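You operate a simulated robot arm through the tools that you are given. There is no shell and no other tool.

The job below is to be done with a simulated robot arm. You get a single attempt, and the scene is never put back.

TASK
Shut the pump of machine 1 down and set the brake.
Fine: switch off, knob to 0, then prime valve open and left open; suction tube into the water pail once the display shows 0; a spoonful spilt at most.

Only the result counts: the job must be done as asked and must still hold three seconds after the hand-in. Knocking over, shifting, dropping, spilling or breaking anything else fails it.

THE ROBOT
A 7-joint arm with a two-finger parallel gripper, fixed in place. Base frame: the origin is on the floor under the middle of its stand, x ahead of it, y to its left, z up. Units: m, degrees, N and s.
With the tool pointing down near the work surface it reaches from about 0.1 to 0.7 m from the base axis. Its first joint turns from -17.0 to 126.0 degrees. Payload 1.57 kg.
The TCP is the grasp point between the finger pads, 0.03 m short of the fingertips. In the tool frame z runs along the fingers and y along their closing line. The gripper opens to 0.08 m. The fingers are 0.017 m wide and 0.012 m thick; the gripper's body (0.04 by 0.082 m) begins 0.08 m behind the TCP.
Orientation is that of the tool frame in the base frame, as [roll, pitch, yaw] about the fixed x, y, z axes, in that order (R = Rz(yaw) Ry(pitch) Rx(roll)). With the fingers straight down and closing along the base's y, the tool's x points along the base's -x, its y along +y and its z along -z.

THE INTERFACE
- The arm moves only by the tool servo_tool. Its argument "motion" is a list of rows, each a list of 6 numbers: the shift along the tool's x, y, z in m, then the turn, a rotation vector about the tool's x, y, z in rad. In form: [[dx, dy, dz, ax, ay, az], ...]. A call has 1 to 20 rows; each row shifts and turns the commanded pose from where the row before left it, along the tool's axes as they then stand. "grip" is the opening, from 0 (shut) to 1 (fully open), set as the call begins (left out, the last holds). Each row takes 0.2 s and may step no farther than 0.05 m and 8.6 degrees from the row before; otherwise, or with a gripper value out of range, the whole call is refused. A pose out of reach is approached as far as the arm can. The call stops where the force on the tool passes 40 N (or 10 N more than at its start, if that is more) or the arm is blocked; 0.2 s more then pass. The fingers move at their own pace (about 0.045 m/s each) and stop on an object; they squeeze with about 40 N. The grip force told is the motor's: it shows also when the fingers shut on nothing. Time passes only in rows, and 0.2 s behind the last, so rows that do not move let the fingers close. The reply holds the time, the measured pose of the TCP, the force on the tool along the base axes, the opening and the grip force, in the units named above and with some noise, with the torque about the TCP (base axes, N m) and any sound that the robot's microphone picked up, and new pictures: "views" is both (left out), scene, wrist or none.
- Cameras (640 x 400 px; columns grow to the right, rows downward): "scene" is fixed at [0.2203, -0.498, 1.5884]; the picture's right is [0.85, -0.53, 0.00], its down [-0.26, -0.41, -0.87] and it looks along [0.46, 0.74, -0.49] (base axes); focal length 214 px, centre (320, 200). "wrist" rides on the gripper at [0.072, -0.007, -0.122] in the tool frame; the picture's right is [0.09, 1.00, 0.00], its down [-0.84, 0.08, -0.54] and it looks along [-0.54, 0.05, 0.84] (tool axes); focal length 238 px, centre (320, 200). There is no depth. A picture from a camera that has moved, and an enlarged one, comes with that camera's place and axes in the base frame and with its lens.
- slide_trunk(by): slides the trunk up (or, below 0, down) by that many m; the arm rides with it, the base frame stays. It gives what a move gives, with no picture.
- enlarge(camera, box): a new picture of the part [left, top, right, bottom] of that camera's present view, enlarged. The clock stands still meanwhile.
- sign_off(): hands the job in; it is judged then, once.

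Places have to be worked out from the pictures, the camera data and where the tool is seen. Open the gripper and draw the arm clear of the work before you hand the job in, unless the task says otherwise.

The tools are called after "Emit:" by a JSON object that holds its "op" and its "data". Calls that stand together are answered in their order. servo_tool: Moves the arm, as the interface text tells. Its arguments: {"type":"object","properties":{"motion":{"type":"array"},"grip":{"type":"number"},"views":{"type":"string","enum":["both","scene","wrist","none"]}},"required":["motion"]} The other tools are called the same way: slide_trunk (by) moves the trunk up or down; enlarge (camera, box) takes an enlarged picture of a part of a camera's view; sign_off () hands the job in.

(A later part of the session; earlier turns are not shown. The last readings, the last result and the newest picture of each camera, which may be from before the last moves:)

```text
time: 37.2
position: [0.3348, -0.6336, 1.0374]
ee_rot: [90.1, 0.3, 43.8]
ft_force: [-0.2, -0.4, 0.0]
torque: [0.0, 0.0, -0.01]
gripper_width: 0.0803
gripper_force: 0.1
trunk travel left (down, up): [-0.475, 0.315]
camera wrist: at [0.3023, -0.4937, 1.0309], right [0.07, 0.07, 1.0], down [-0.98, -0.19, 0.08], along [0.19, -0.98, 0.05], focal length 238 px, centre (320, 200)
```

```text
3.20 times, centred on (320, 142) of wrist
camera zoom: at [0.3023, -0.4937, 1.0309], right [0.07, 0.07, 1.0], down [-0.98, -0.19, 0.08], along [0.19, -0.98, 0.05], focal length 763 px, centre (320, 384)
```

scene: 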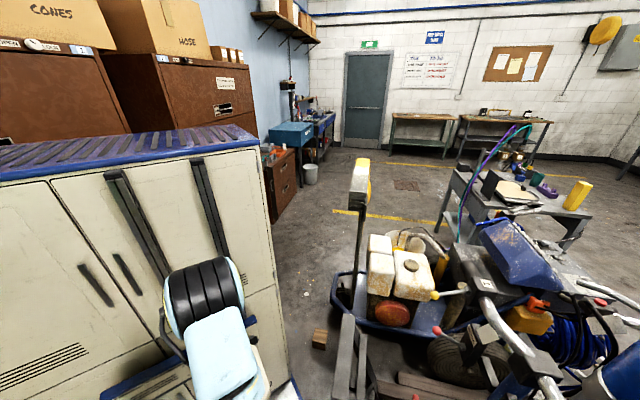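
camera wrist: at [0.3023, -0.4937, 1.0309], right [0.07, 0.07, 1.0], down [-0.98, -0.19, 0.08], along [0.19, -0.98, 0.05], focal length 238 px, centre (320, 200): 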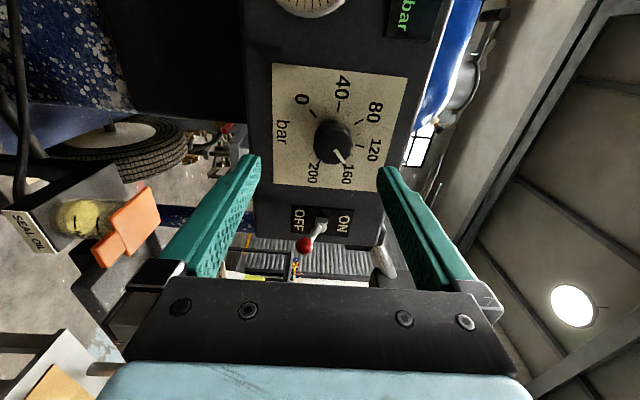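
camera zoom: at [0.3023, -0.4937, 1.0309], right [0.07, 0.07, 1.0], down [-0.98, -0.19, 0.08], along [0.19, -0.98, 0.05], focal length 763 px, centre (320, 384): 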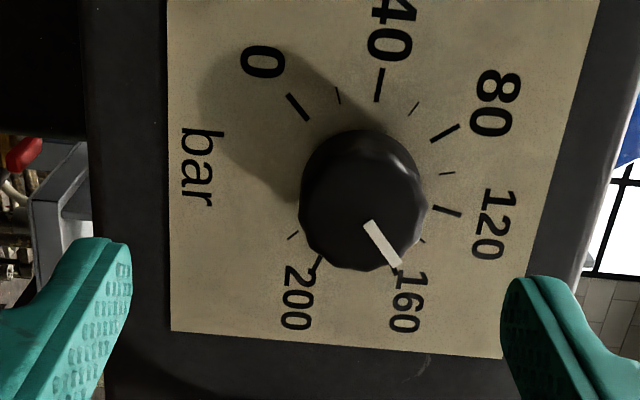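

The hand axes line up with the panel (X along the panel, Y up, Z into it). From the tick lines the knob axis meets the panel at (0.404, -0.7035, 1.049). I'll centre on it, advance 61 mm so the fingertips stay about 7 mm off the panel, and check before closing.

Emit:
{"op": "servo_tool", "data": {"motion": [[0.0016, 0.0117, 0, 0, 0, 0], [0, 0, 0.03, 0, 0, 0], [0, 0, 0.0314, 0, 0, 0]], "views": "wrist"}}

Emit:
{"op": "enlarge", "data": {"camera": "wrist", "box": [220, 80, 420, 205]}}

```text
time: 38.0
position: [0.3783, -0.6764, 1.0507]
ee_rot: [90.1, 0.5, 43.8]
ft_force: [0.0, -0.3, -0.2]
torque: [0.03, -0.05, -0.01]
gripper_width: 0.08
gripper_force: 0.0
trunk travel left (down, up): [-0.475, 0.315]
camera wrist: at [0.3446, -0.5375, 1.0415], right [0.07, 0.07, 0.99], down [-0.98, -0.19, 0.09], along [0.19, -0.98, 0.05], focal length 238 px, centre (320, 200)
```

wrist: 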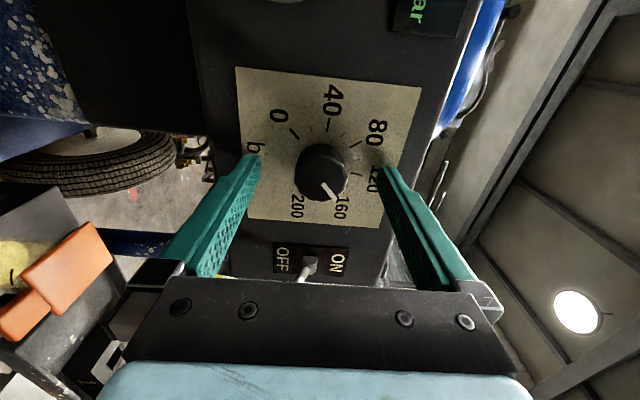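

```text
3.20 times, centred on (320, 142) of wrist
camera zoom: at [0.3446, -0.5375, 1.0415], right [0.07, 0.07, 0.99], down [-0.98, -0.19, 0.09], along [0.19, -0.98, 0.05], focal length 763 px, centre (320, 384)
```

zoom: 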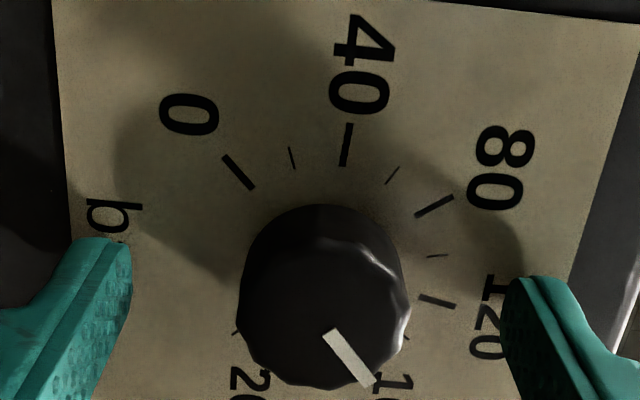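

The knob is centred between the fingers. I close the gripper on it and wait.

Emit:
{"op": "servo_tool", "data": {"motion": [[0, 0, 0, 0, 0, 0], [0, 0, 0, 0, 0, 0], [0, 0, 0, 0, 0, 0], [0, 0, 0, 0, 0, 0], [0, 0, 0, 0, 0, 0]], "grip": 0, "views": "wrist"}}

Emit:
{"op": "enlarge", "data": {"camera": "wrist", "box": [220, 80, 420, 205]}}

```text
time: 39.2
position: [0.378, -0.6778, 1.0504]
ee_rot: [90.0, 0.6, 44.0]
ft_force: [1.3, -1.1, 2.7]
torque: [-0.1, -0.04, -0.03]
gripper_width: 0.0335
gripper_force: 34.9
trunk travel left (down, up): [-0.475, 0.315]
camera wrist: at [0.3447, -0.5375, 1.0418], right [0.07, 0.07, 0.99], down [-0.98, -0.19, 0.08], along [0.19, -0.98, 0.05], focal length 238 px, centre (320, 200)
```

wrist: 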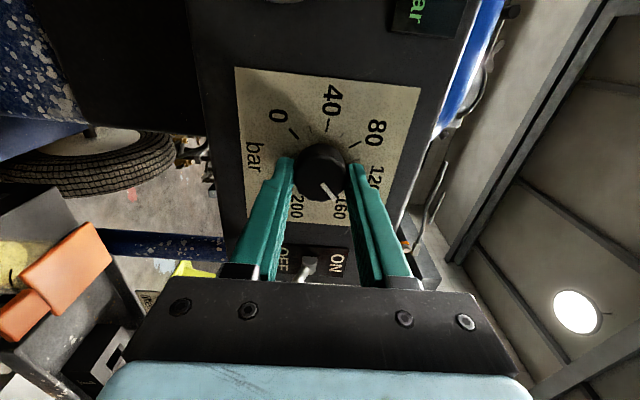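

```text
3.20 times, centred on (320, 142) of wrist
camera zoom: at [0.3447, -0.5375, 1.0418], right [0.07, 0.07, 0.99], down [-0.98, -0.19, 0.08], along [0.19, -0.98, 0.05], focal length 763 px, centre (320, 384)
```

zoom: 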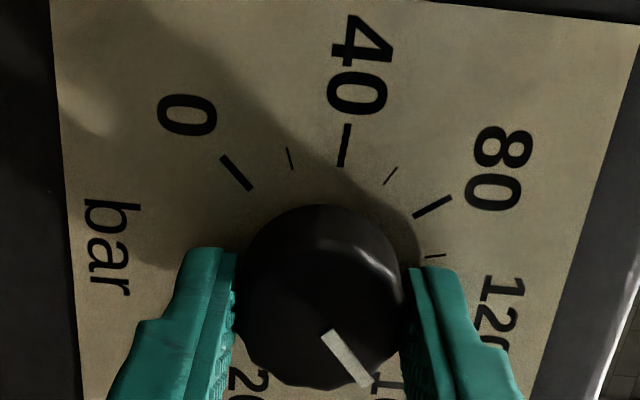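

The grip on the knob is good, at 33.5 mm. I turn it counter-clockwise (negative about tool z) by 86° first, then check.

Emit:
{"op": "servo_tool", "data": {"motion": [[0, 0, 0, 0, 0, -0.12], [0, 0, 0, 0, 0, -0.12], [0, 0, 0, 0, 0, -0.12], [0, 0, 0, 0, 0, -0.12], [0, 0, 0, 0, 0, -0.12], [0, 0, 0, 0, 0, -0.12], [0, 0, 0, 0, 0, -0.12], [0, 0, 0, 0, 0, -0.12], [0, 0, 0, 0, 0, -0.12], [0, 0, 0, 0, 0, -0.12], [0, 0, 0, 0, 0, -0.12], [0, 0, 0, 0, 0, -0.12]], "views": "wrist"}}

Emit:
{"op": "enlarge", "data": {"camera": "wrist", "box": [220, 80, 420, 205]}}

```text
time: 41.8
position: [0.3786, -0.6766, 1.0522]
ee_rot: [89.7, 83.2, 43.7]
ft_force: [0.4, 0.7, 5.8]
torque: [-0.6, -0.66, -0.15]
gripper_width: 0.0334
gripper_force: 41.3
trunk travel left (down, up): [-0.475, 0.315]
camera wrist: at [0.2953, -0.5849, 0.9785], right [0.72, 0.69, 0.03], down [-0.39, 0.38, 0.84], along [0.57, -0.61, 0.54], focal length 238 px, centre (320, 200)
```

wrist: 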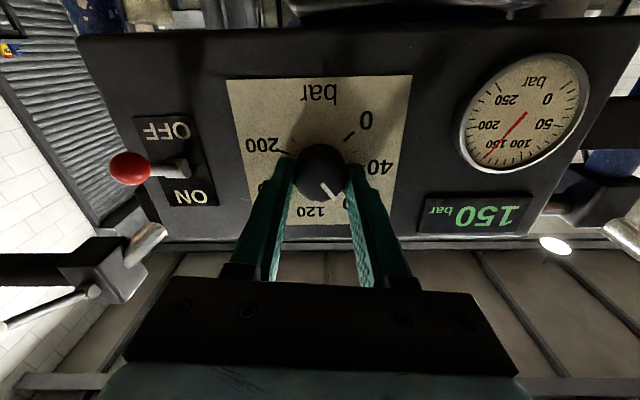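

```text
3.20 times, centred on (320, 142) of wrist
camera zoom: at [0.2953, -0.5849, 0.9785], right [0.72, 0.69, 0.03], down [-0.39, 0.38, 0.84], along [0.57, -0.61, 0.54], focal length 763 px, centre (320, 384)
```

zoom: 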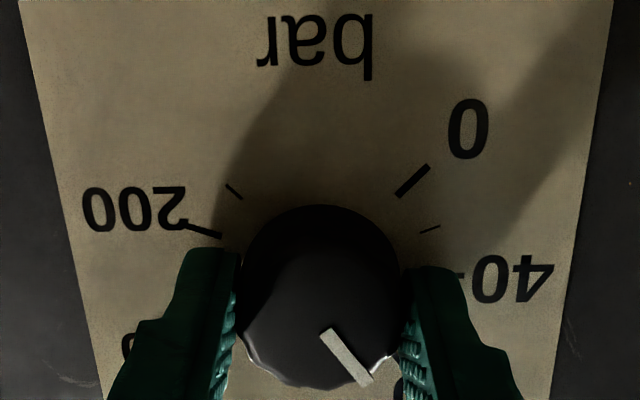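

The pointer has turned with the hand by about 82° and now reads between 80 and 120. I continue counter-clockwise.

Emit:
{"op": "servo_tool", "data": {"motion": [[0, 0, 0, 0, 0, -0.12], [0, 0, 0, 0, 0, -0.12], [0, 0, 0, 0, 0, -0.12], [0, 0, 0, 0, 0, -0.12], [0, 0, 0, 0, 0, -0.12], [0, 0, 0, 0, 0, -0.12], [0, 0, 0, 0, 0, -0.12], [0, 0, 0, 0, 0, -0.12], [0, 0, 0, 0, 0, -0.12], [0, 0, 0, 0, 0, -0.12], [0, 0, 0, 0, 0, -0.12], [0, 0, 0, 0, 0, -0.12], [0, 0, 0, 0, 0, -0.12], [0, 0, 0, 0, 0, -0.12], [0, 0, 0, 0, 0, -0.12]], "views": "both"}}

Emit:
{"op": "enlarge", "data": {"camera": "wrist", "box": [220, 80, 420, 205]}}

```text
time: 45.1
position: [0.379, -0.6754, 1.0509]
ee_rot: [-91.5, -5.5, -136.3]
ft_force: [5.7, -1.5, -9.5]
torque: [0.03, -0.52, -0.32]
gripper_width: 0.0334
gripper_force: 41.2
out of reach, approached as far as the arm can: row 15
trunk travel left (down, up): [-0.475, 0.315]
stopped in row 15: the force on the tool passed its limit at 43 N (the readings are from after the stop); the commanded pose is now the measured one
camera wrist: at [0.2437, -0.6351, 1.0665], right [-0.15, -0.11, -0.98], down [0.22, 0.96, -0.14], along [0.96, -0.24, -0.12], focal length 238 px, centre (320, 200)
```

scene: 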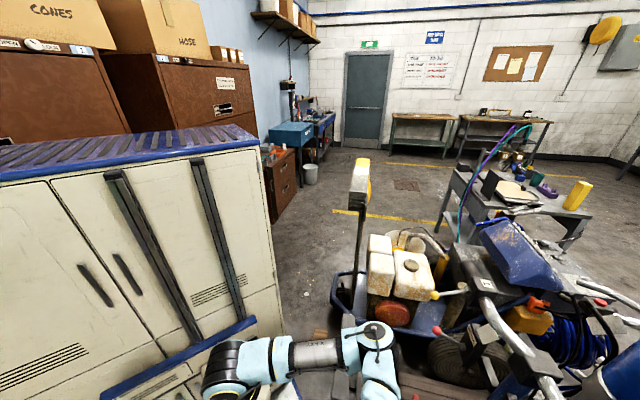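
wrist: 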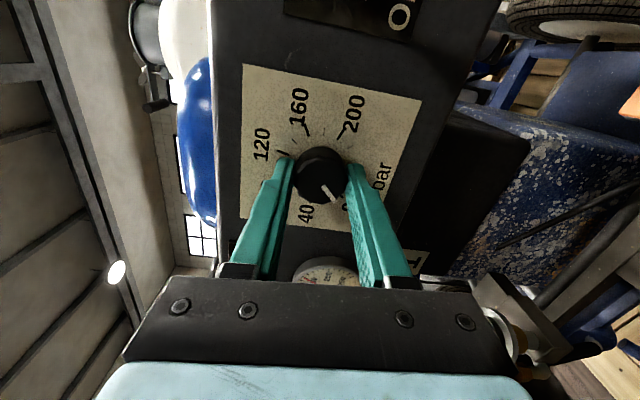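

```text
3.20 times, centred on (320, 142) of wrist
camera zoom: at [0.2437, -0.6351, 1.0665], right [-0.15, -0.11, -0.98], down [0.22, 0.96, -0.14], along [0.96, -0.24, -0.12], focal length 763 px, centre (320, 384)
```

zoom: 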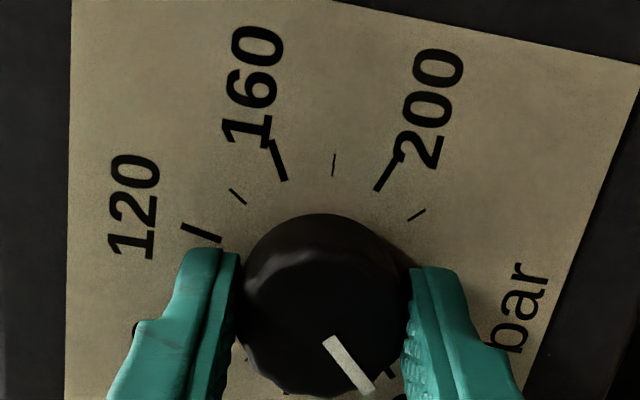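

The hand has turned about 186°, and the force rose at the last step, which looks like the knob's zero stop. I'll enlarge to compare the pointer with the 0 tick, and read the display.

Emit:
{"op": "enlarge", "data": {"camera": "wrist", "box": [290, 140, 386, 200]}}

Emit:
{"op": "enlarge", "data": {"camera": "wrist", "box": [240, 200, 480, 350]}}

```text
6.67 times, centred on (338, 170) of wrist
camera zoom: at [0.2437, -0.6351, 1.0665], right [-0.15, -0.11, -0.98], down [0.22, 0.96, -0.14], along [0.96, -0.24, -0.12], focal length 1589 px, centre (200, 400)
```

zoom: 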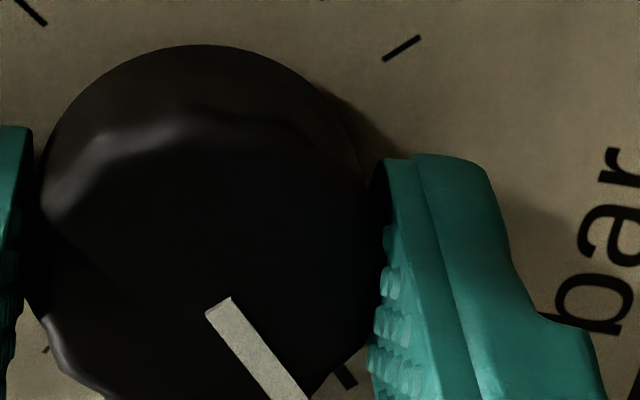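

```text
2.67 times, centred on (360, 275) of wrist
camera zoom: at [0.2437, -0.6351, 1.0665], right [-0.15, -0.11, -0.98], down [0.22, 0.96, -0.14], along [0.96, -0.24, -0.12], focal length 636 px, centre (213, 0)
```

zoom: 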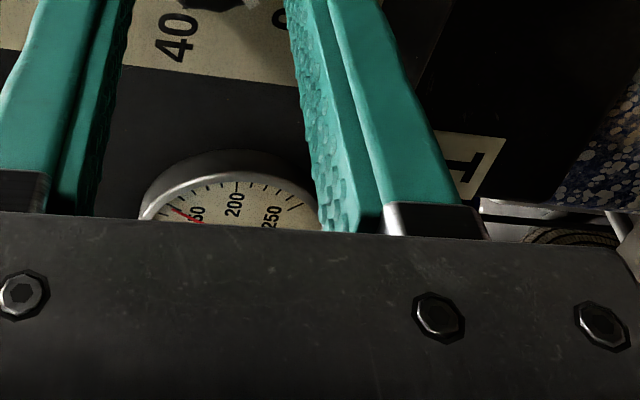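

The torque about the knob axis is now about +0.4 N·m, against 0.06 while turning freely, so the knob sits on its zero stop. I'll release it, back straight off, and roll the hand partway back to get a clear view of the dial.

Emit:
{"op": "servo_tool", "data": {"motion": [[0, 0, 0, 0, 0, 0.02], [0, 0, 0, 0, 0, 0], [0, 0, 0, 0, 0, 0], [0, 0, 0, 0, 0, 0]], "grip": 1, "views": "none"}}

Emit:
{"op": "servo_tool", "data": {"motion": [[0, 0, -0.03, 0, 0, 0], [0, 0, -0.03, 0, 0, 0], [0, 0, -0.03, 0, 0, 0], [0, 0, 0, 0, 0, 0.15], [0, 0, 0, 0, 0, 0.15], [0, 0, 0, 0, 0, 0.15], [0, 0, 0, 0, 0, 0.15], [0, 0, 0, 0, 0, 0.15], [0, 0, 0, 0, 0, 0.15], [0, 0, 0, 0, 0, 0.15], [0, 0, 0, 0, 0, 0.15], [0, 0, 0, 0, 0, 0.15], [0, 0, 0, 0, 0, 0.15]], "views": "both"}}

Emit:
{"op": "enlarge", "data": {"camera": "wrist", "box": [200, 60, 440, 210]}}

```text
time: 46.1
position: [0.3782, -0.6745, 1.0528]
ee_rot: [-91.3, -4.5, -136.4]
ft_force: [-0.1, 0.8, 0.4]
torque: [-0.01, -0.02, -0.02]
gripper_width: 0.0799
gripper_force: 0.0
trunk travel left (down, up): [-0.475, 0.315]
```

```text
time: 49.0
position: [0.3423, -0.6264, 1.0575]
ee_rot: [-98.8, 81.4, -145.2]
ft_force: [0.8, -0.4, 0.1]
torque: [0.0, -0.04, -0.02]
gripper_width: 0.08
gripper_force: 0.0
out of reach, approached as far as the arm can: row 3
trunk travel left (down, up): [-0.475, 0.315]
camera wrist: at [0.2439, -0.548, 0.9893], right [0.7, 0.67, -0.24], down [-0.22, 0.52, 0.83], along [0.68, -0.53, 0.51], focal length 238 px, centre (320, 200)
```

scene: 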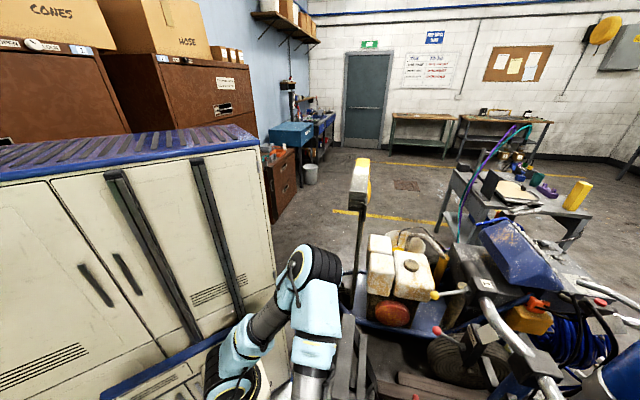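
wrist: 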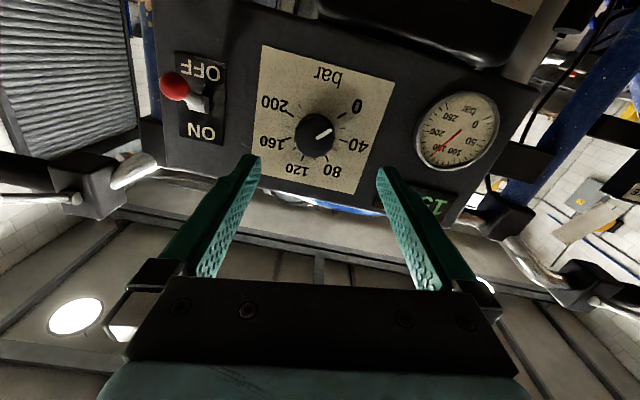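

```text
2.67 times, centred on (320, 135) of wrist
camera zoom: at [0.2439, -0.548, 0.9893], right [0.7, 0.67, -0.24], down [-0.22, 0.52, 0.83], along [0.68, -0.53, 0.51], focal length 636 px, centre (320, 373)
```

zoom: 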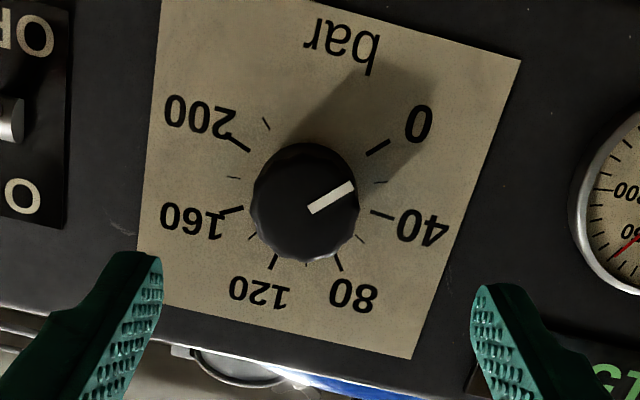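

The pointer is parallel to the 0 tick, so the knob is at 0 and the switch is OFF. Next is the prime valve. I'll close the gripper, tilt the hand down away from the panel, and travel toward the pump side to see the PRIME handle up close.

Emit:
{"op": "servo_tool", "data": {"motion": [[0, 0, 0, 0, 0, 0.148], [0, 0, 0, 0, 0.15, 0], [0, 0, 0, 0, 0.15, 0], [0, 0, 0, 0, 0.15, 0], [0, 0, 0, 0, 0.15, 0], [0, 0, 0, 0, 0.15, 0], [0, 0, 0, 0, 0.15, 0], [0, 0, 0, 0, 0.15, 0], [0, 0, 0, 0, 0.15, 0]], "grip": 0, "views": "both"}}

```text
time: 51.0
position: [0.3408, -0.6275, 1.0575]
ee_rot: [-179.8, 19.9, 133.4]
ft_force: [-0.2, -1.1, -0.7]
torque: [0.0, -0.03, 0.01]
gripper_width: 0.0001
gripper_force: 21.1
trunk travel left (down, up): [-0.475, 0.315]
camera wrist: at [0.2612, -0.5511, 1.1469], right [0.66, 0.75, -0.03], down [0.47, -0.38, 0.79], along [0.58, -0.54, -0.61], focal length 238 px, centre (320, 200)
```

scene: 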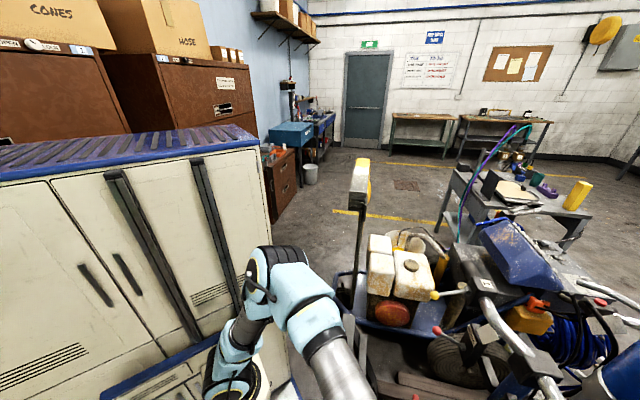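
wrist: 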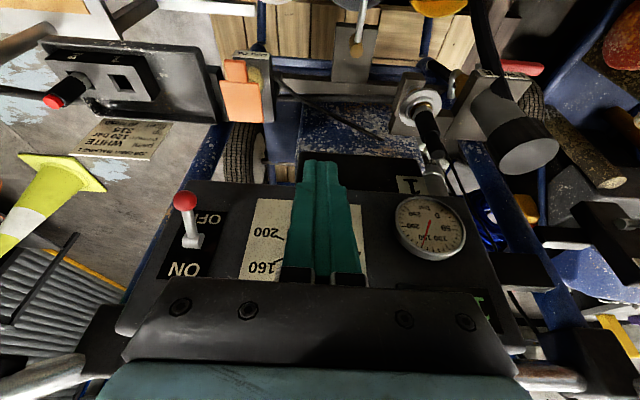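

The lever is clearly at OFF. Now I translate toward the pump, to about (0.524, -0.375, 1.0), staying clear of the lever balls at x ≈ 0.63.

Emit:
{"op": "servo_tool", "data": {"motion": [[0.01056, 0.0438, 0.0049, 0, 0, 0], [0.01056, 0.0438, 0.0049, 0, 0, 0], [0.01056, 0.0438, 0.0049, 0, 0, 0], [0.01056, 0.0438, 0.0049, 0, 0, 0], [0.01056, 0.0438, 0.0049, 0, 0, 0], [0.01056, 0.0438, 0.0049, 0, 0, 0], [0.01056, 0.0438, 0.0049, 0, 0, 0]], "views": "both"}}

```text
time: 52.5
position: [0.5231, -0.376, 1.0004]
ee_rot: [-180.0, 20.0, 133.5]
ft_force: [0.0, 0.8, -0.7]
torque: [0.01, -0.01, 0.02]
gripper_width: 0.0
gripper_force: 20.8
trunk travel left (down, up): [-0.475, 0.315]
camera wrist: at [0.4422, -0.3, 1.0896], right [0.66, 0.75, -0.03], down [0.47, -0.38, 0.8], along [0.58, -0.54, -0.6], focal length 238 px, centre (320, 200)
```

scene: 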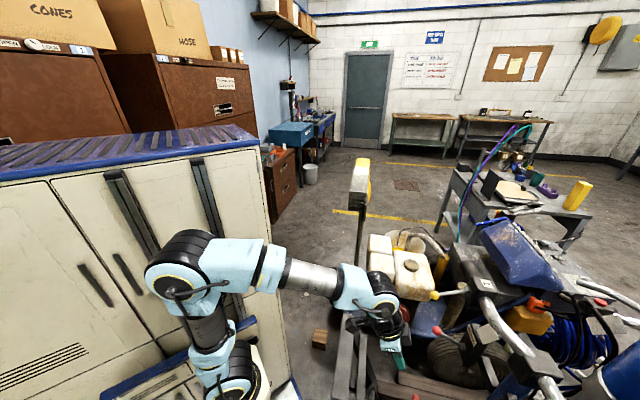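
wrist: 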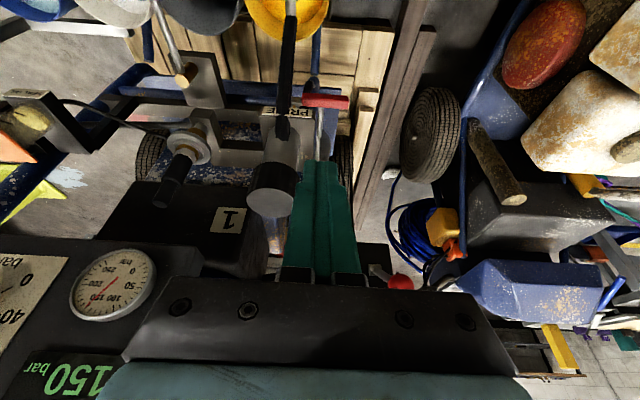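

I have a good view of the pump now. I'll enlarge the prime valve, the pails with the suction tube, and the brake.

Emit:
{"op": "enlarge", "data": {"camera": "wrist", "box": [240, 60, 400, 160]}}

Emit:
{"op": "enlarge", "data": {"camera": "wrist", "box": [150, 0, 342, 120]}}

Emit:
{"op": "enlarge", "data": {"camera": "wrist", "box": [340, 230, 468, 310]}}

```text
4.00 times, centred on (320, 110) of wrist
camera zoom: at [0.4422, -0.3, 1.0896], right [0.66, 0.75, -0.03], down [0.47, -0.38, 0.8], along [0.58, -0.54, -0.6], focal length 953 px, centre (320, 560)
```

zoom: 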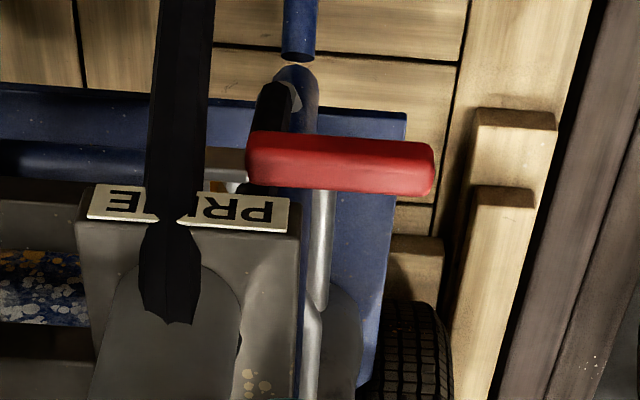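

```text
3.33 times, centred on (246, 60) of wrist
camera zoom: at [0.4422, -0.3, 1.0896], right [0.66, 0.75, -0.03], down [0.47, -0.38, 0.8], along [0.58, -0.54, -0.6], focal length 794 px, centre (567, 667)
```

zoom: 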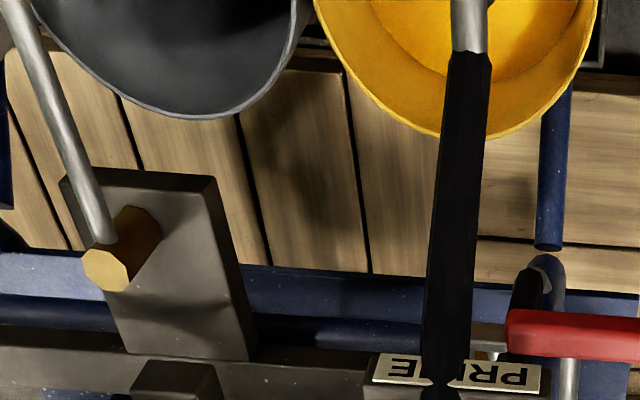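

```text
5.00 times, centred on (404, 270) of wrist
camera zoom: at [0.4422, -0.3, 1.0896], right [0.66, 0.75, -0.03], down [0.47, -0.38, 0.8], along [0.58, -0.54, -0.6], focal length 1192 px, centre (-100, -150)
```

zoom: 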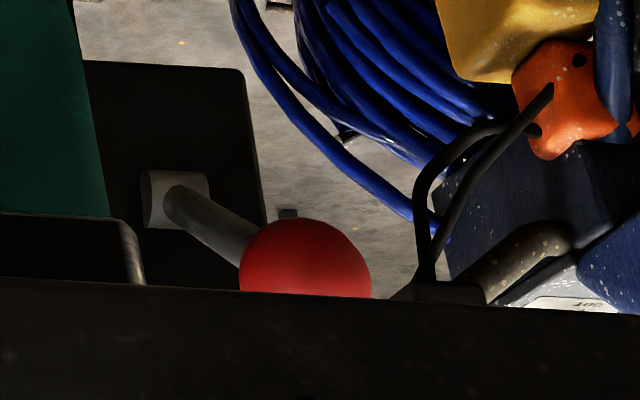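

The red PRIME handle sticks out sideways from the valve block, toward the viewer's left, and I want it closer. Lowering the trunk 0.2 m carries the hand straight down from here through free space, so I'll do that.

Emit:
{"op": "slide_trunk", "data": {"by": -0.2}}

Emit:
{"op": "servo_tool", "data": {"motion": [[0, 0, 0, 0, 0, 0]], "views": "both"}}

Emit:
{"op": "enlarge", "data": {"camera": "wrist", "box": [240, 40, 400, 140]}}

```text
time: 54.7
position: [0.5228, -0.3762, 0.8021]
ee_rot: [-179.8, 19.9, 133.6]
ft_force: [0.1, 0.5, 0.3]
torque: [0.02, 0.0, 0.0]
gripper_width: 0.0001
gripper_force: 21.3
trunk travel left (down, up): [-0.275, 0.515]
```

```text
time: 55.1
position: [0.5226, -0.3763, 0.8007]
ee_rot: [-179.7, 19.9, 133.6]
ft_force: [-0.3, -0.5, -0.1]
torque: [-0.03, 0.0, -0.01]
gripper_width: 0.0
gripper_force: 20.8
trunk travel left (down, up): [-0.275, 0.515]
camera wrist: at [0.4423, -0.3002, 0.8897], right [0.66, 0.75, -0.03], down [0.47, -0.38, 0.8], along [0.58, -0.54, -0.6], focal length 238 px, centre (320, 200)
```

scene: 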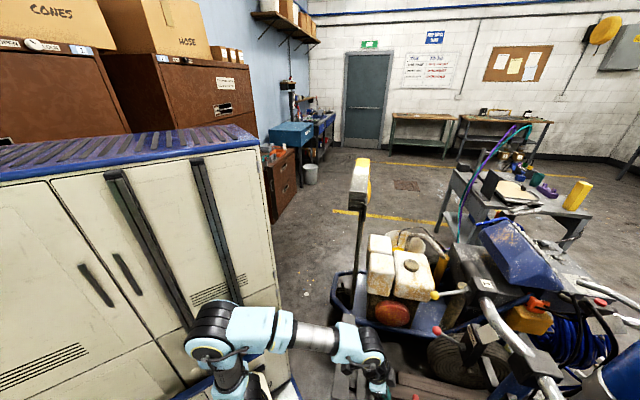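
wrist: 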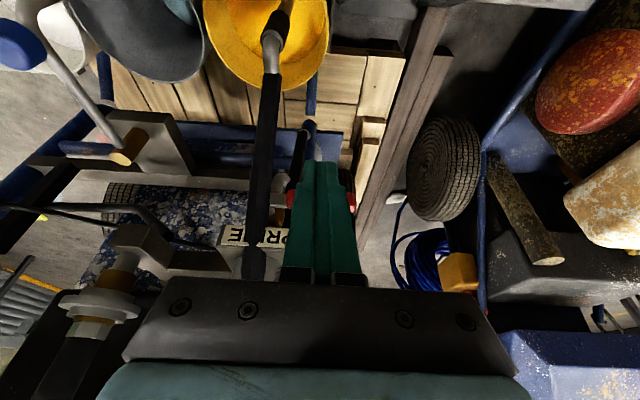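

```text
4.00 times, centred on (320, 90) of wrist
camera zoom: at [0.4423, -0.3002, 0.8897], right [0.66, 0.75, -0.03], down [0.47, -0.38, 0.8], along [0.58, -0.54, -0.6], focal length 953 px, centre (320, 640)
```

zoom: 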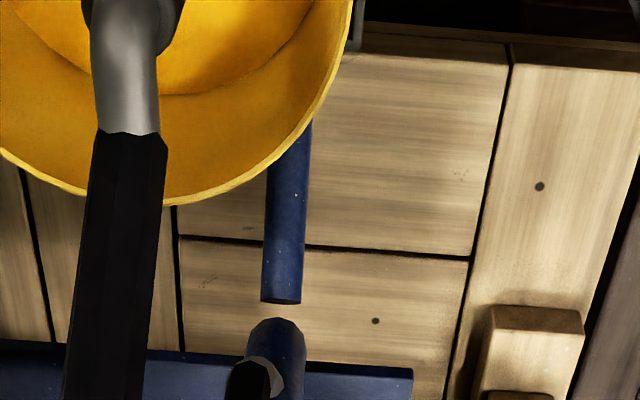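

With the two heights I can triangulate the handle: it runs from about (0.574, -0.472, 0.726) at the valve to (0.625, -0.416, 0.726) at the free end. To see the valve stem and any marks from the front, I shift sideways a little and tilt the camera toward level.

Emit:
{"op": "servo_tool", "data": {"motion": [[0, -0.04, 0, 0, 0, 0], [0, -0.01, 0, 0, -0.15, 0], [0, 0, 0, 0, -0.15, 0], [0, 0, 0, 0, -0.15, 0]], "views": "wrist"}}

Emit:
{"op": "enlarge", "data": {"camera": "wrist", "box": [300, 60, 460, 160]}}

Emit:
{"op": "enlarge", "data": {"camera": "wrist", "box": [200, 0, 520, 200]}}

```text
time: 56.1
position: [0.4871, -0.41, 0.8006]
ee_rot: [-179.8, 45.9, 133.7]
ft_force: [0.3, -0.4, -0.3]
torque: [0.0, -0.01, -0.06]
gripper_width: 0.0
gripper_force: 21.2
trunk travel left (down, up): [-0.275, 0.515]
camera wrist: at [0.3873, -0.3134, 0.8328], right [0.68, 0.73, -0.07], down [0.19, -0.09, 0.98], along [0.71, -0.68, -0.2], focal length 238 px, centre (320, 200)
```

wrist: 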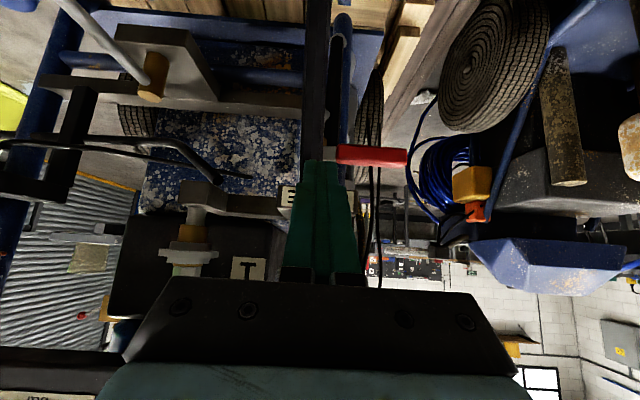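

```text
4.00 times, centred on (380, 110) of wrist
camera zoom: at [0.3873, -0.3134, 0.8328], right [0.68, 0.73, -0.07], down [0.19, -0.09, 0.98], along [0.71, -0.68, -0.2], focal length 953 px, centre (80, 560)
```

zoom: 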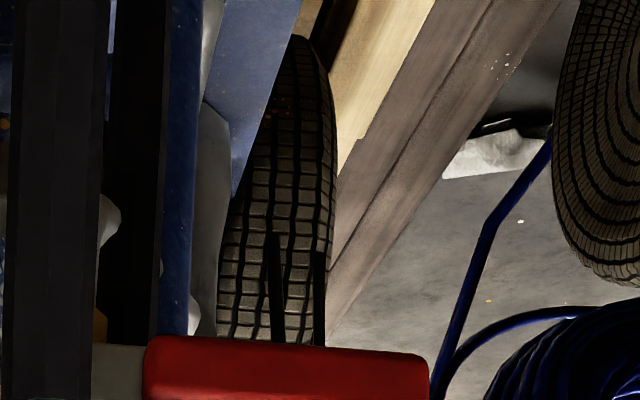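

```text
2.00 times, centred on (360, 100) of wrist
camera zoom: at [0.3873, -0.3134, 0.8328], right [0.68, 0.73, -0.07], down [0.19, -0.09, 0.98], along [0.71, -0.68, -0.2], focal length 477 px, centre (240, 400)
```

zoom: 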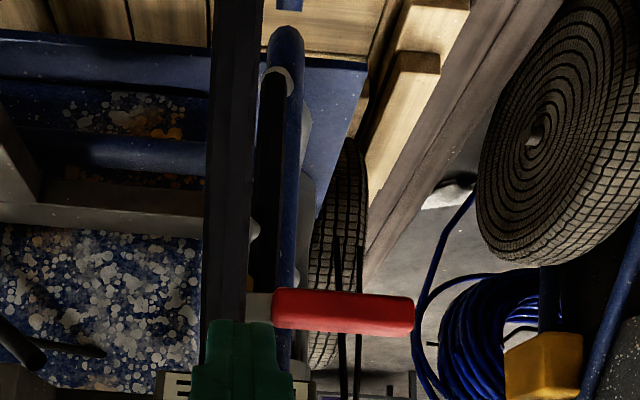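

The handle's grey arm disappears behind the suction hose, so the pivot must be near the PRIME label's centre, at about (0.555, -0.49, 0.726). I'll look from the other side to confirm the stem and the hose layout.

Emit:
{"op": "servo_tool", "data": {"motion": [[0, 0.04, 0, 0, 0, 0], [0, 0.04, 0, 0, 0, 0], [0, 0.03, 0, 0, 0, 0]], "views": "wrist"}}

Emit:
{"op": "enlarge", "data": {"camera": "wrist", "box": [140, 60, 340, 185]}}

Emit:
{"op": "enlarge", "data": {"camera": "wrist", "box": [200, 110, 300, 172]}}

```text
time: 56.9
position: [0.5671, -0.3343, 0.8035]
ee_rot: [-179.8, 45.9, 133.7]
ft_force: [1.1, -0.5, -0.3]
torque: [0.02, 0.02, 0.02]
gripper_width: 0.0001
gripper_force: 21.2
trunk travel left (down, up): [-0.275, 0.515]
camera wrist: at [0.4668, -0.2367, 0.8355], right [0.68, 0.73, -0.07], down [0.19, -0.09, 0.98], along [0.71, -0.68, -0.2], focal length 238 px, centre (320, 200)
```

wrist: 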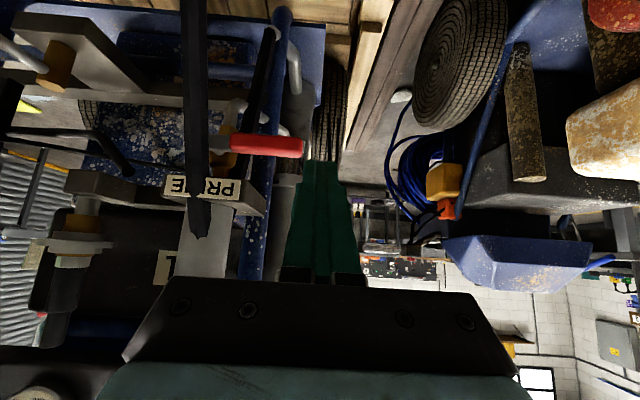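

```text
3.20 times, centred on (240, 122) of wrist
camera zoom: at [0.4668, -0.2367, 0.8355], right [0.68, 0.73, -0.07], down [0.19, -0.09, 0.98], along [0.71, -0.68, -0.2], focal length 763 px, centre (576, 448)
```

zoom: 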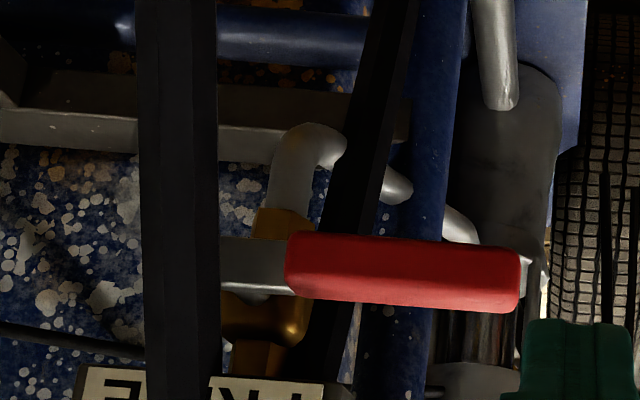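

```text
6.40 times, centred on (250, 141) of wrist
camera zoom: at [0.4668, -0.2367, 0.8355], right [0.68, 0.73, -0.07], down [0.19, -0.09, 0.98], along [0.71, -0.68, -0.2], focal length 1525 px, centre (768, 578)
```

zoom: 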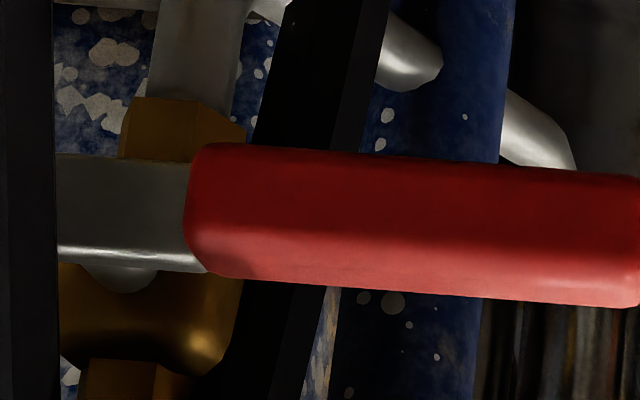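

Now the valve is clear. It's a brass ball valve on a vertical pipe with the lever horizontal, across the flow, so it's closed. The pivot is at about (0.568, -0.488, 0.729) and the lever points sideways. I'll swing it down to align with the pipe. First I raise the hand and lower the trunk so the arm can work at a flatter angle.

Emit:
{"op": "servo_tool", "data": {"motion": [[-0.0345, 0, -0.0334, 0, 0, 0], [-0.0345, 0, -0.0334, 0, 0, 0], [-0.0345, 0, -0.0334, 0, 0, 0]], "views": "none"}}

Emit:
{"op": "slide_trunk", "data": {"by": -0.15}}

Emit:
{"op": "servo_tool", "data": {"motion": [[0, 0, 0, 0, 0, 0]], "views": "both"}}

```text
time: 57.7
position: [0.5663, -0.3329, 0.9408]
ee_rot: [-179.8, 45.6, 133.7]
ft_force: [-0.7, 0.1, -0.6]
torque: [-0.01, 0.01, 0.01]
gripper_width: 0.0001
gripper_force: 21.1
trunk travel left (down, up): [-0.275, 0.515]
```

```text
time: 59.5
position: [0.5665, -0.3317, 0.7916]
ee_rot: [-179.8, 45.9, 133.8]
ft_force: [0.5, 0.1, 0.0]
torque: [-0.02, 0.0, 0.02]
gripper_width: 0.0
gripper_force: 21.4
trunk travel left (down, up): [-0.125, 0.665]
```

```text
time: 59.9
position: [0.568, -0.3327, 0.792]
ee_rot: [-179.7, 45.8, 133.8]
ft_force: [-0.5, -0.1, 0.4]
torque: [0.06, -0.03, -0.04]
gripper_width: 0.0
gripper_force: 21.3
trunk travel left (down, up): [-0.125, 0.665]
camera wrist: at [0.4667, -0.2356, 0.8244], right [0.68, 0.73, -0.07], down [0.19, -0.09, 0.98], along [0.71, -0.68, -0.2], focal length 238 px, centre (320, 200)
```

scene: 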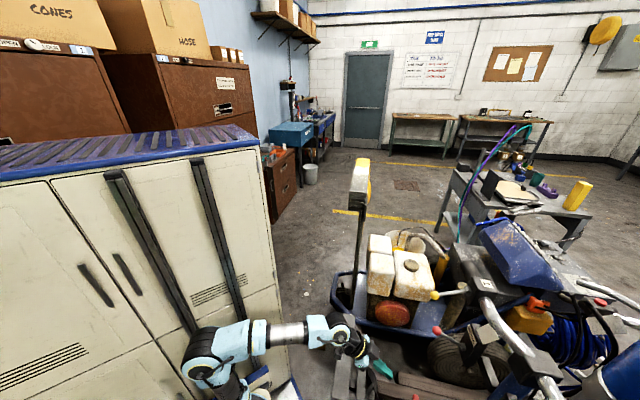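
wrist: 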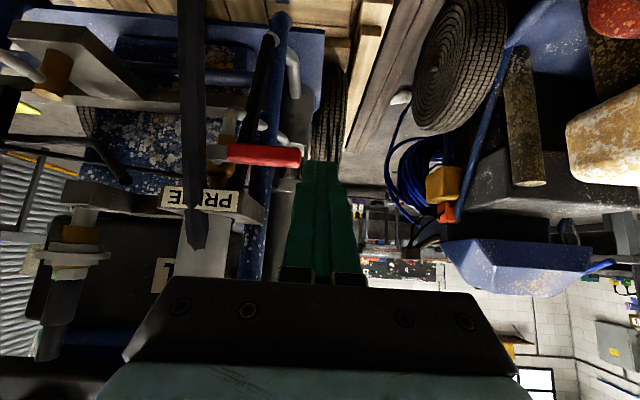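

I now level the hand by 26° and bring the closed fingertips just over the outer half of the red handle, TCP about (0.606, -0.433, 0.77).

Emit:
{"op": "servo_tool", "data": {"motion": [[0, 0, 0, 0, -0.15, 0], [0, 0, 0, 0, -0.15, 0], [0, 0, 0, 0, -0.15, 0], [-0.0032, -0.0142, 0.0335, 0, 0, 0], [-0.0032, -0.0142, 0.0335, 0, 0, 0]], "views": "wrist"}}

Emit:
{"op": "enlarge", "data": {"camera": "wrist", "box": [200, 60, 400, 185]}}

```text
time: 61.1
position: [0.5921, -0.4001, 0.777]
ee_rot: [-179.5, 71.4, 134.1]
ft_force: [-0.4, 0.5, -0.6]
torque: [-0.01, -0.02, 0.02]
gripper_width: 0.0001
gripper_force: 21.3
trunk travel left (down, up): [-0.125, 0.665]
camera wrist: at [0.4915, -0.3029, 0.7457], right [0.7, 0.71, -0.09], down [-0.11, 0.24, 0.97], along [0.7, -0.67, 0.25], focal length 238 px, centre (320, 200)
```

wrist: 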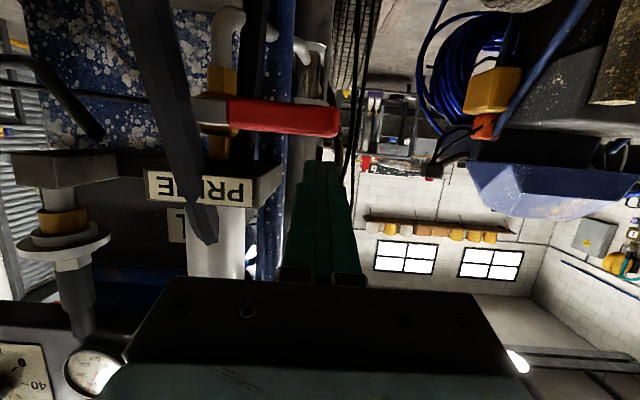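

```text
3.20 times, centred on (300, 122) of wrist
camera zoom: at [0.4915, -0.3029, 0.7457], right [0.7, 0.71, -0.09], down [-0.11, 0.24, 0.97], along [0.7, -0.67, 0.25], focal length 763 px, centre (384, 448)
```

zoom: 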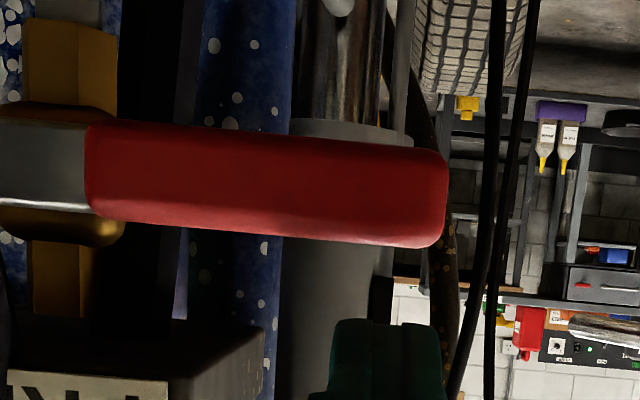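

The handle's centre triangulates to (0.593, -0.438, 0.734), with its pivot near (0.558, -0.476, 0.733) and the free end 0.09 m out. I move the fingertips onto the handle and push it down along the start of its arc, about 30°, then check force and view.

Emit:
{"op": "servo_tool", "data": {"motion": [[-0.0038, 0, 0.0114, 0, 0, 0], [0.0127, -0.0123, 0.0043, 0, 0, 0], [0.0089, 0.0018, 0.003, 0, 0, 0], [0.0089, 0.0019, 0.003, 0, 0, 0], [0.0077, 0, 0.0026, 0, 0, 0], [0.0077, 0, 0.0026, 0, 0, 0]], "views": "wrist"}}

Emit:
{"op": "enlarge", "data": {"camera": "wrist", "box": [200, 60, 400, 185]}}

```text
time: 62.5
position: [0.5926, -0.4148, 0.7288]
ee_rot: [-179.5, 71.5, 134.0]
ft_force: [-0.3, -0.1, -0.3]
torque: [0.02, -0.01, -0.04]
gripper_width: 0.0001
gripper_force: 21.2
trunk travel left (down, up): [-0.125, 0.665]
camera wrist: at [0.492, -0.3172, 0.698], right [0.7, 0.71, -0.09], down [-0.11, 0.24, 0.97], along [0.7, -0.67, 0.25], focal length 238 px, centre (320, 200)
```

wrist: 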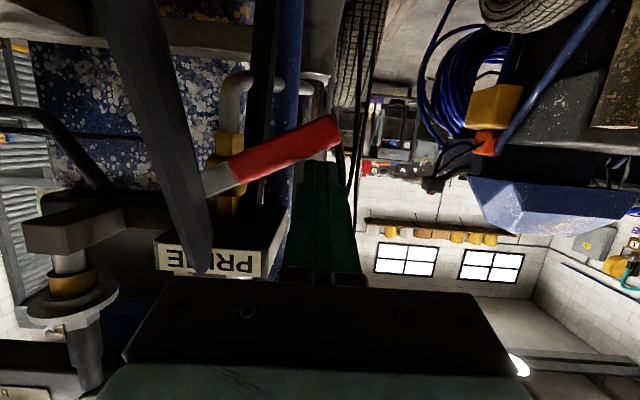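

```text
3.20 times, centred on (300, 122) of wrist
camera zoom: at [0.492, -0.3172, 0.698], right [0.7, 0.71, -0.09], down [-0.11, 0.24, 0.97], along [0.7, -0.67, 0.25], focal length 763 px, centre (384, 448)
```

zoom: 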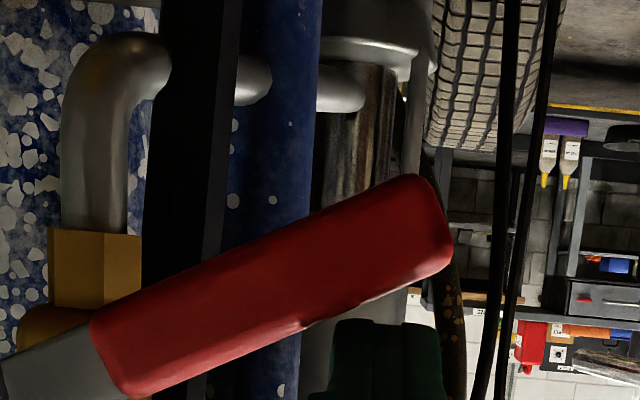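

The handle is turning down with almost no resistance, about 25° so far. I continue along the arc.

Emit:
{"op": "servo_tool", "data": {"motion": [[0.0079, -0.0022, 0.0027, 0, 0, 0], [0.0079, -0.0022, 0.0026, 0, 0, 0], [0.0074, -0.0047, 0.0025, 0, 0, 0], [0.0074, -0.0047, 0.0025, 0, 0, 0], [0.0062, -0.007, 0.0021, 0, 0, 0], [0.0062, -0.007, 0.0021, 0, 0, 0]], "views": "wrist"}}

Emit:
{"op": "enlarge", "data": {"camera": "wrist", "box": [160, 40, 400, 190]}}

```text
time: 63.9
position: [0.5752, -0.4322, 0.6819]
ee_rot: [-179.6, 71.6, 134.0]
ft_force: [-0.1, 0.6, -0.1]
torque: [0.01, -0.01, 0.04]
gripper_width: 0.0001
gripper_force: 21.4
trunk travel left (down, up): [-0.125, 0.665]
camera wrist: at [0.4742, -0.3362, 0.6518], right [0.7, 0.71, -0.09], down [-0.11, 0.24, 0.97], along [0.7, -0.67, 0.25], focal length 238 px, centre (320, 200)
```

wrist: 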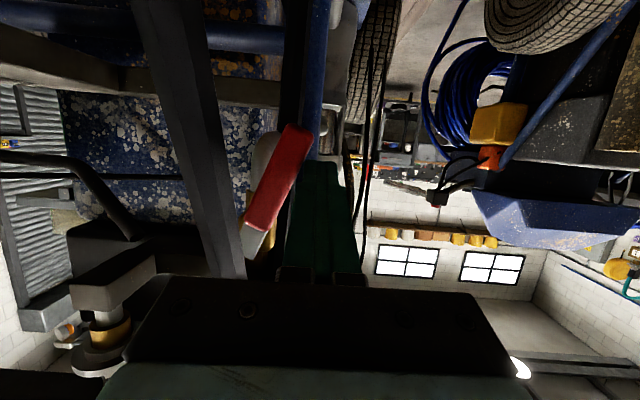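

```text
2.67 times, centred on (280, 115) of wrist
camera zoom: at [0.4742, -0.3362, 0.6518], right [0.7, 0.71, -0.09], down [-0.11, 0.24, 0.97], along [0.7, -0.67, 0.25], focal length 636 px, centre (427, 427)
```

zoom: 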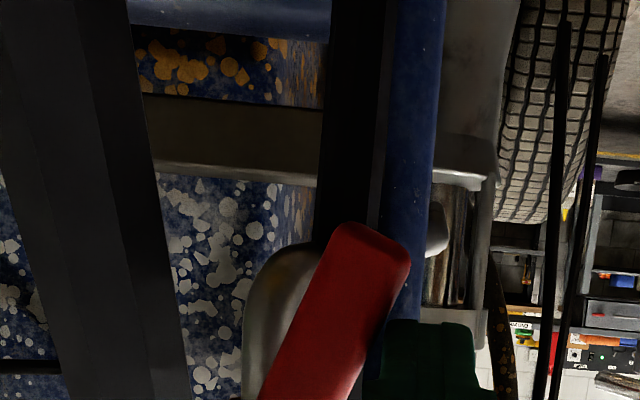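

The lever is around 60–65° down now and moving freely. I push the last part so that it points straight down, watching the force.

Emit:
{"op": "servo_tool", "data": {"motion": [[0.0041, -0.009, 0.0014, 0, 0, 0], [0.0041, -0.009, 0.0014, 0, 0, 0], [0.001, -0.006, 0.0003, 0, 0, 0]], "views": "wrist"}}

Emit:
{"op": "enlarge", "data": {"camera": "wrist", "box": [160, 40, 400, 190]}}

```text
time: 64.7
position: [0.5567, -0.4496, 0.6726]
ee_rot: [-179.6, 71.5, 133.9]
ft_force: [1.4, 0.1, -0.1]
torque: [-0.03, -0.04, 0.04]
gripper_width: 0.0
gripper_force: 21.3
trunk travel left (down, up): [-0.125, 0.665]
camera wrist: at [0.4566, -0.3521, 0.6422], right [0.7, 0.71, -0.09], down [-0.11, 0.23, 0.97], along [0.7, -0.67, 0.24], focal length 238 px, centre (320, 200)
```

wrist: 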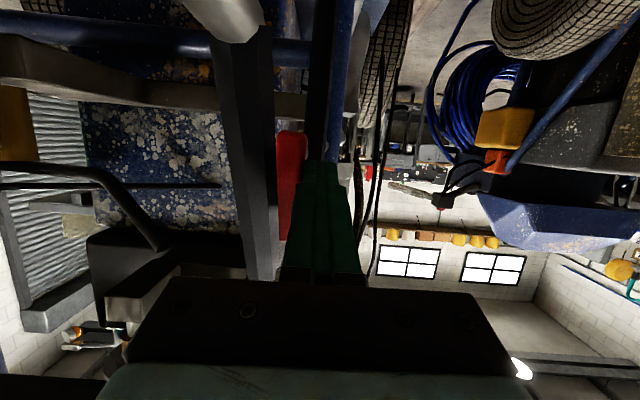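

```text
2.67 times, centred on (280, 115) of wrist
camera zoom: at [0.4566, -0.3521, 0.6422], right [0.7, 0.71, -0.09], down [-0.11, 0.23, 0.97], along [0.7, -0.67, 0.24], focal length 636 px, centre (427, 427)
```

zoom: 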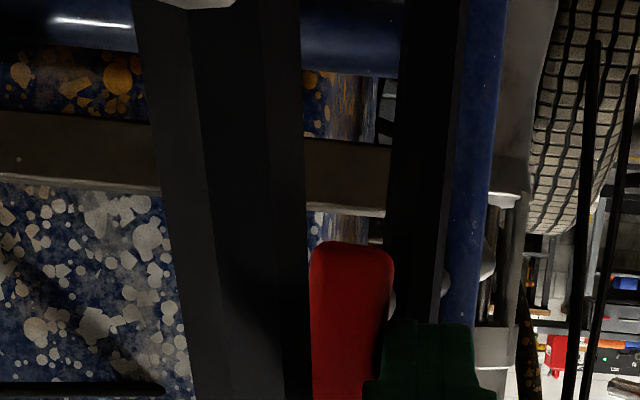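

The handle now hangs vertical, in line with the pipe. I nudge it a few mm more to find the stop.

Emit:
{"op": "servo_tool", "data": {"motion": [[0, -0.003, 0, 0, 0, 0], [0, -0.003, 0, 0, 0, 0]], "views": "wrist"}}

Emit:
{"op": "enlarge", "data": {"camera": "wrist", "box": [160, 40, 400, 190]}}

```text
time: 65.3
position: [0.5527, -0.4527, 0.6725]
ee_rot: [-179.4, 71.5, 134.3]
ft_force: [4.0, 3.0, -1.4]
torque: [0.05, 0.01, 0.22]
gripper_width: 0.0003
gripper_force: 21.4
trunk travel left (down, up): [-0.125, 0.665]
camera wrist: at [0.452, -0.356, 0.6428], right [0.7, 0.71, -0.09], down [-0.11, 0.24, 0.97], along [0.71, -0.67, 0.25], focal length 238 px, centre (320, 200)
```

wrist: 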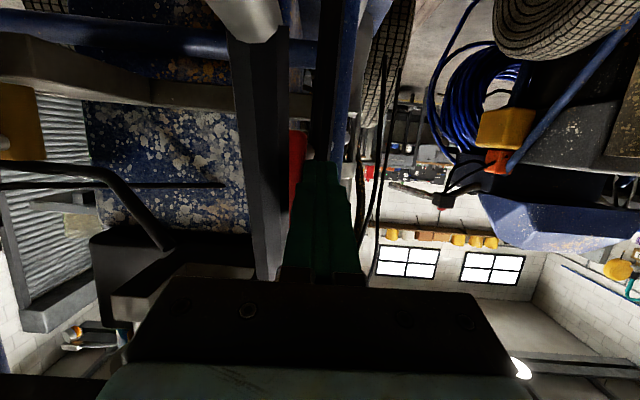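

```text
2.67 times, centred on (280, 115) of wrist
camera zoom: at [0.452, -0.356, 0.6428], right [0.7, 0.71, -0.09], down [-0.11, 0.24, 0.97], along [0.71, -0.67, 0.25], focal length 636 px, centre (427, 427)
```

zoom: 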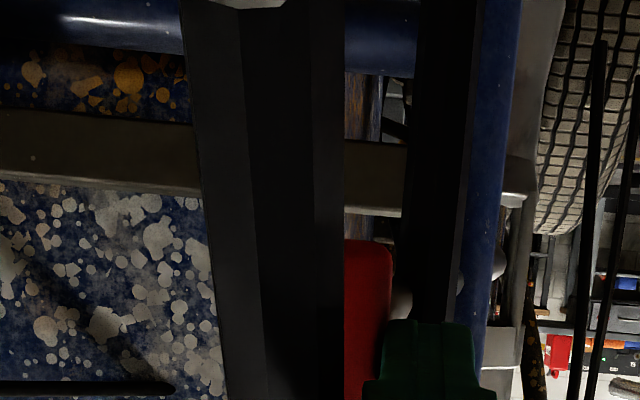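

There's about 5 N now, which suggests the stop. One more small nudge to confirm it.

Emit:
{"op": "servo_tool", "data": {"motion": [[0, -0.002, 0, 0, 0, 0], [0, -0.002, 0, 0, 0, 0]], "views": "none"}}

```text
time: 65.9
position: [0.5517, -0.4542, 0.6729]
ee_rot: [-179.2, 71.4, 134.8]
ft_force: [25.2, 18.1, -0.2]
torque: [0.08, -0.16, 0.87]
gripper_width: 0.0
gripper_force: 21.8
trunk travel left (down, up): [-0.125, 0.665]
```

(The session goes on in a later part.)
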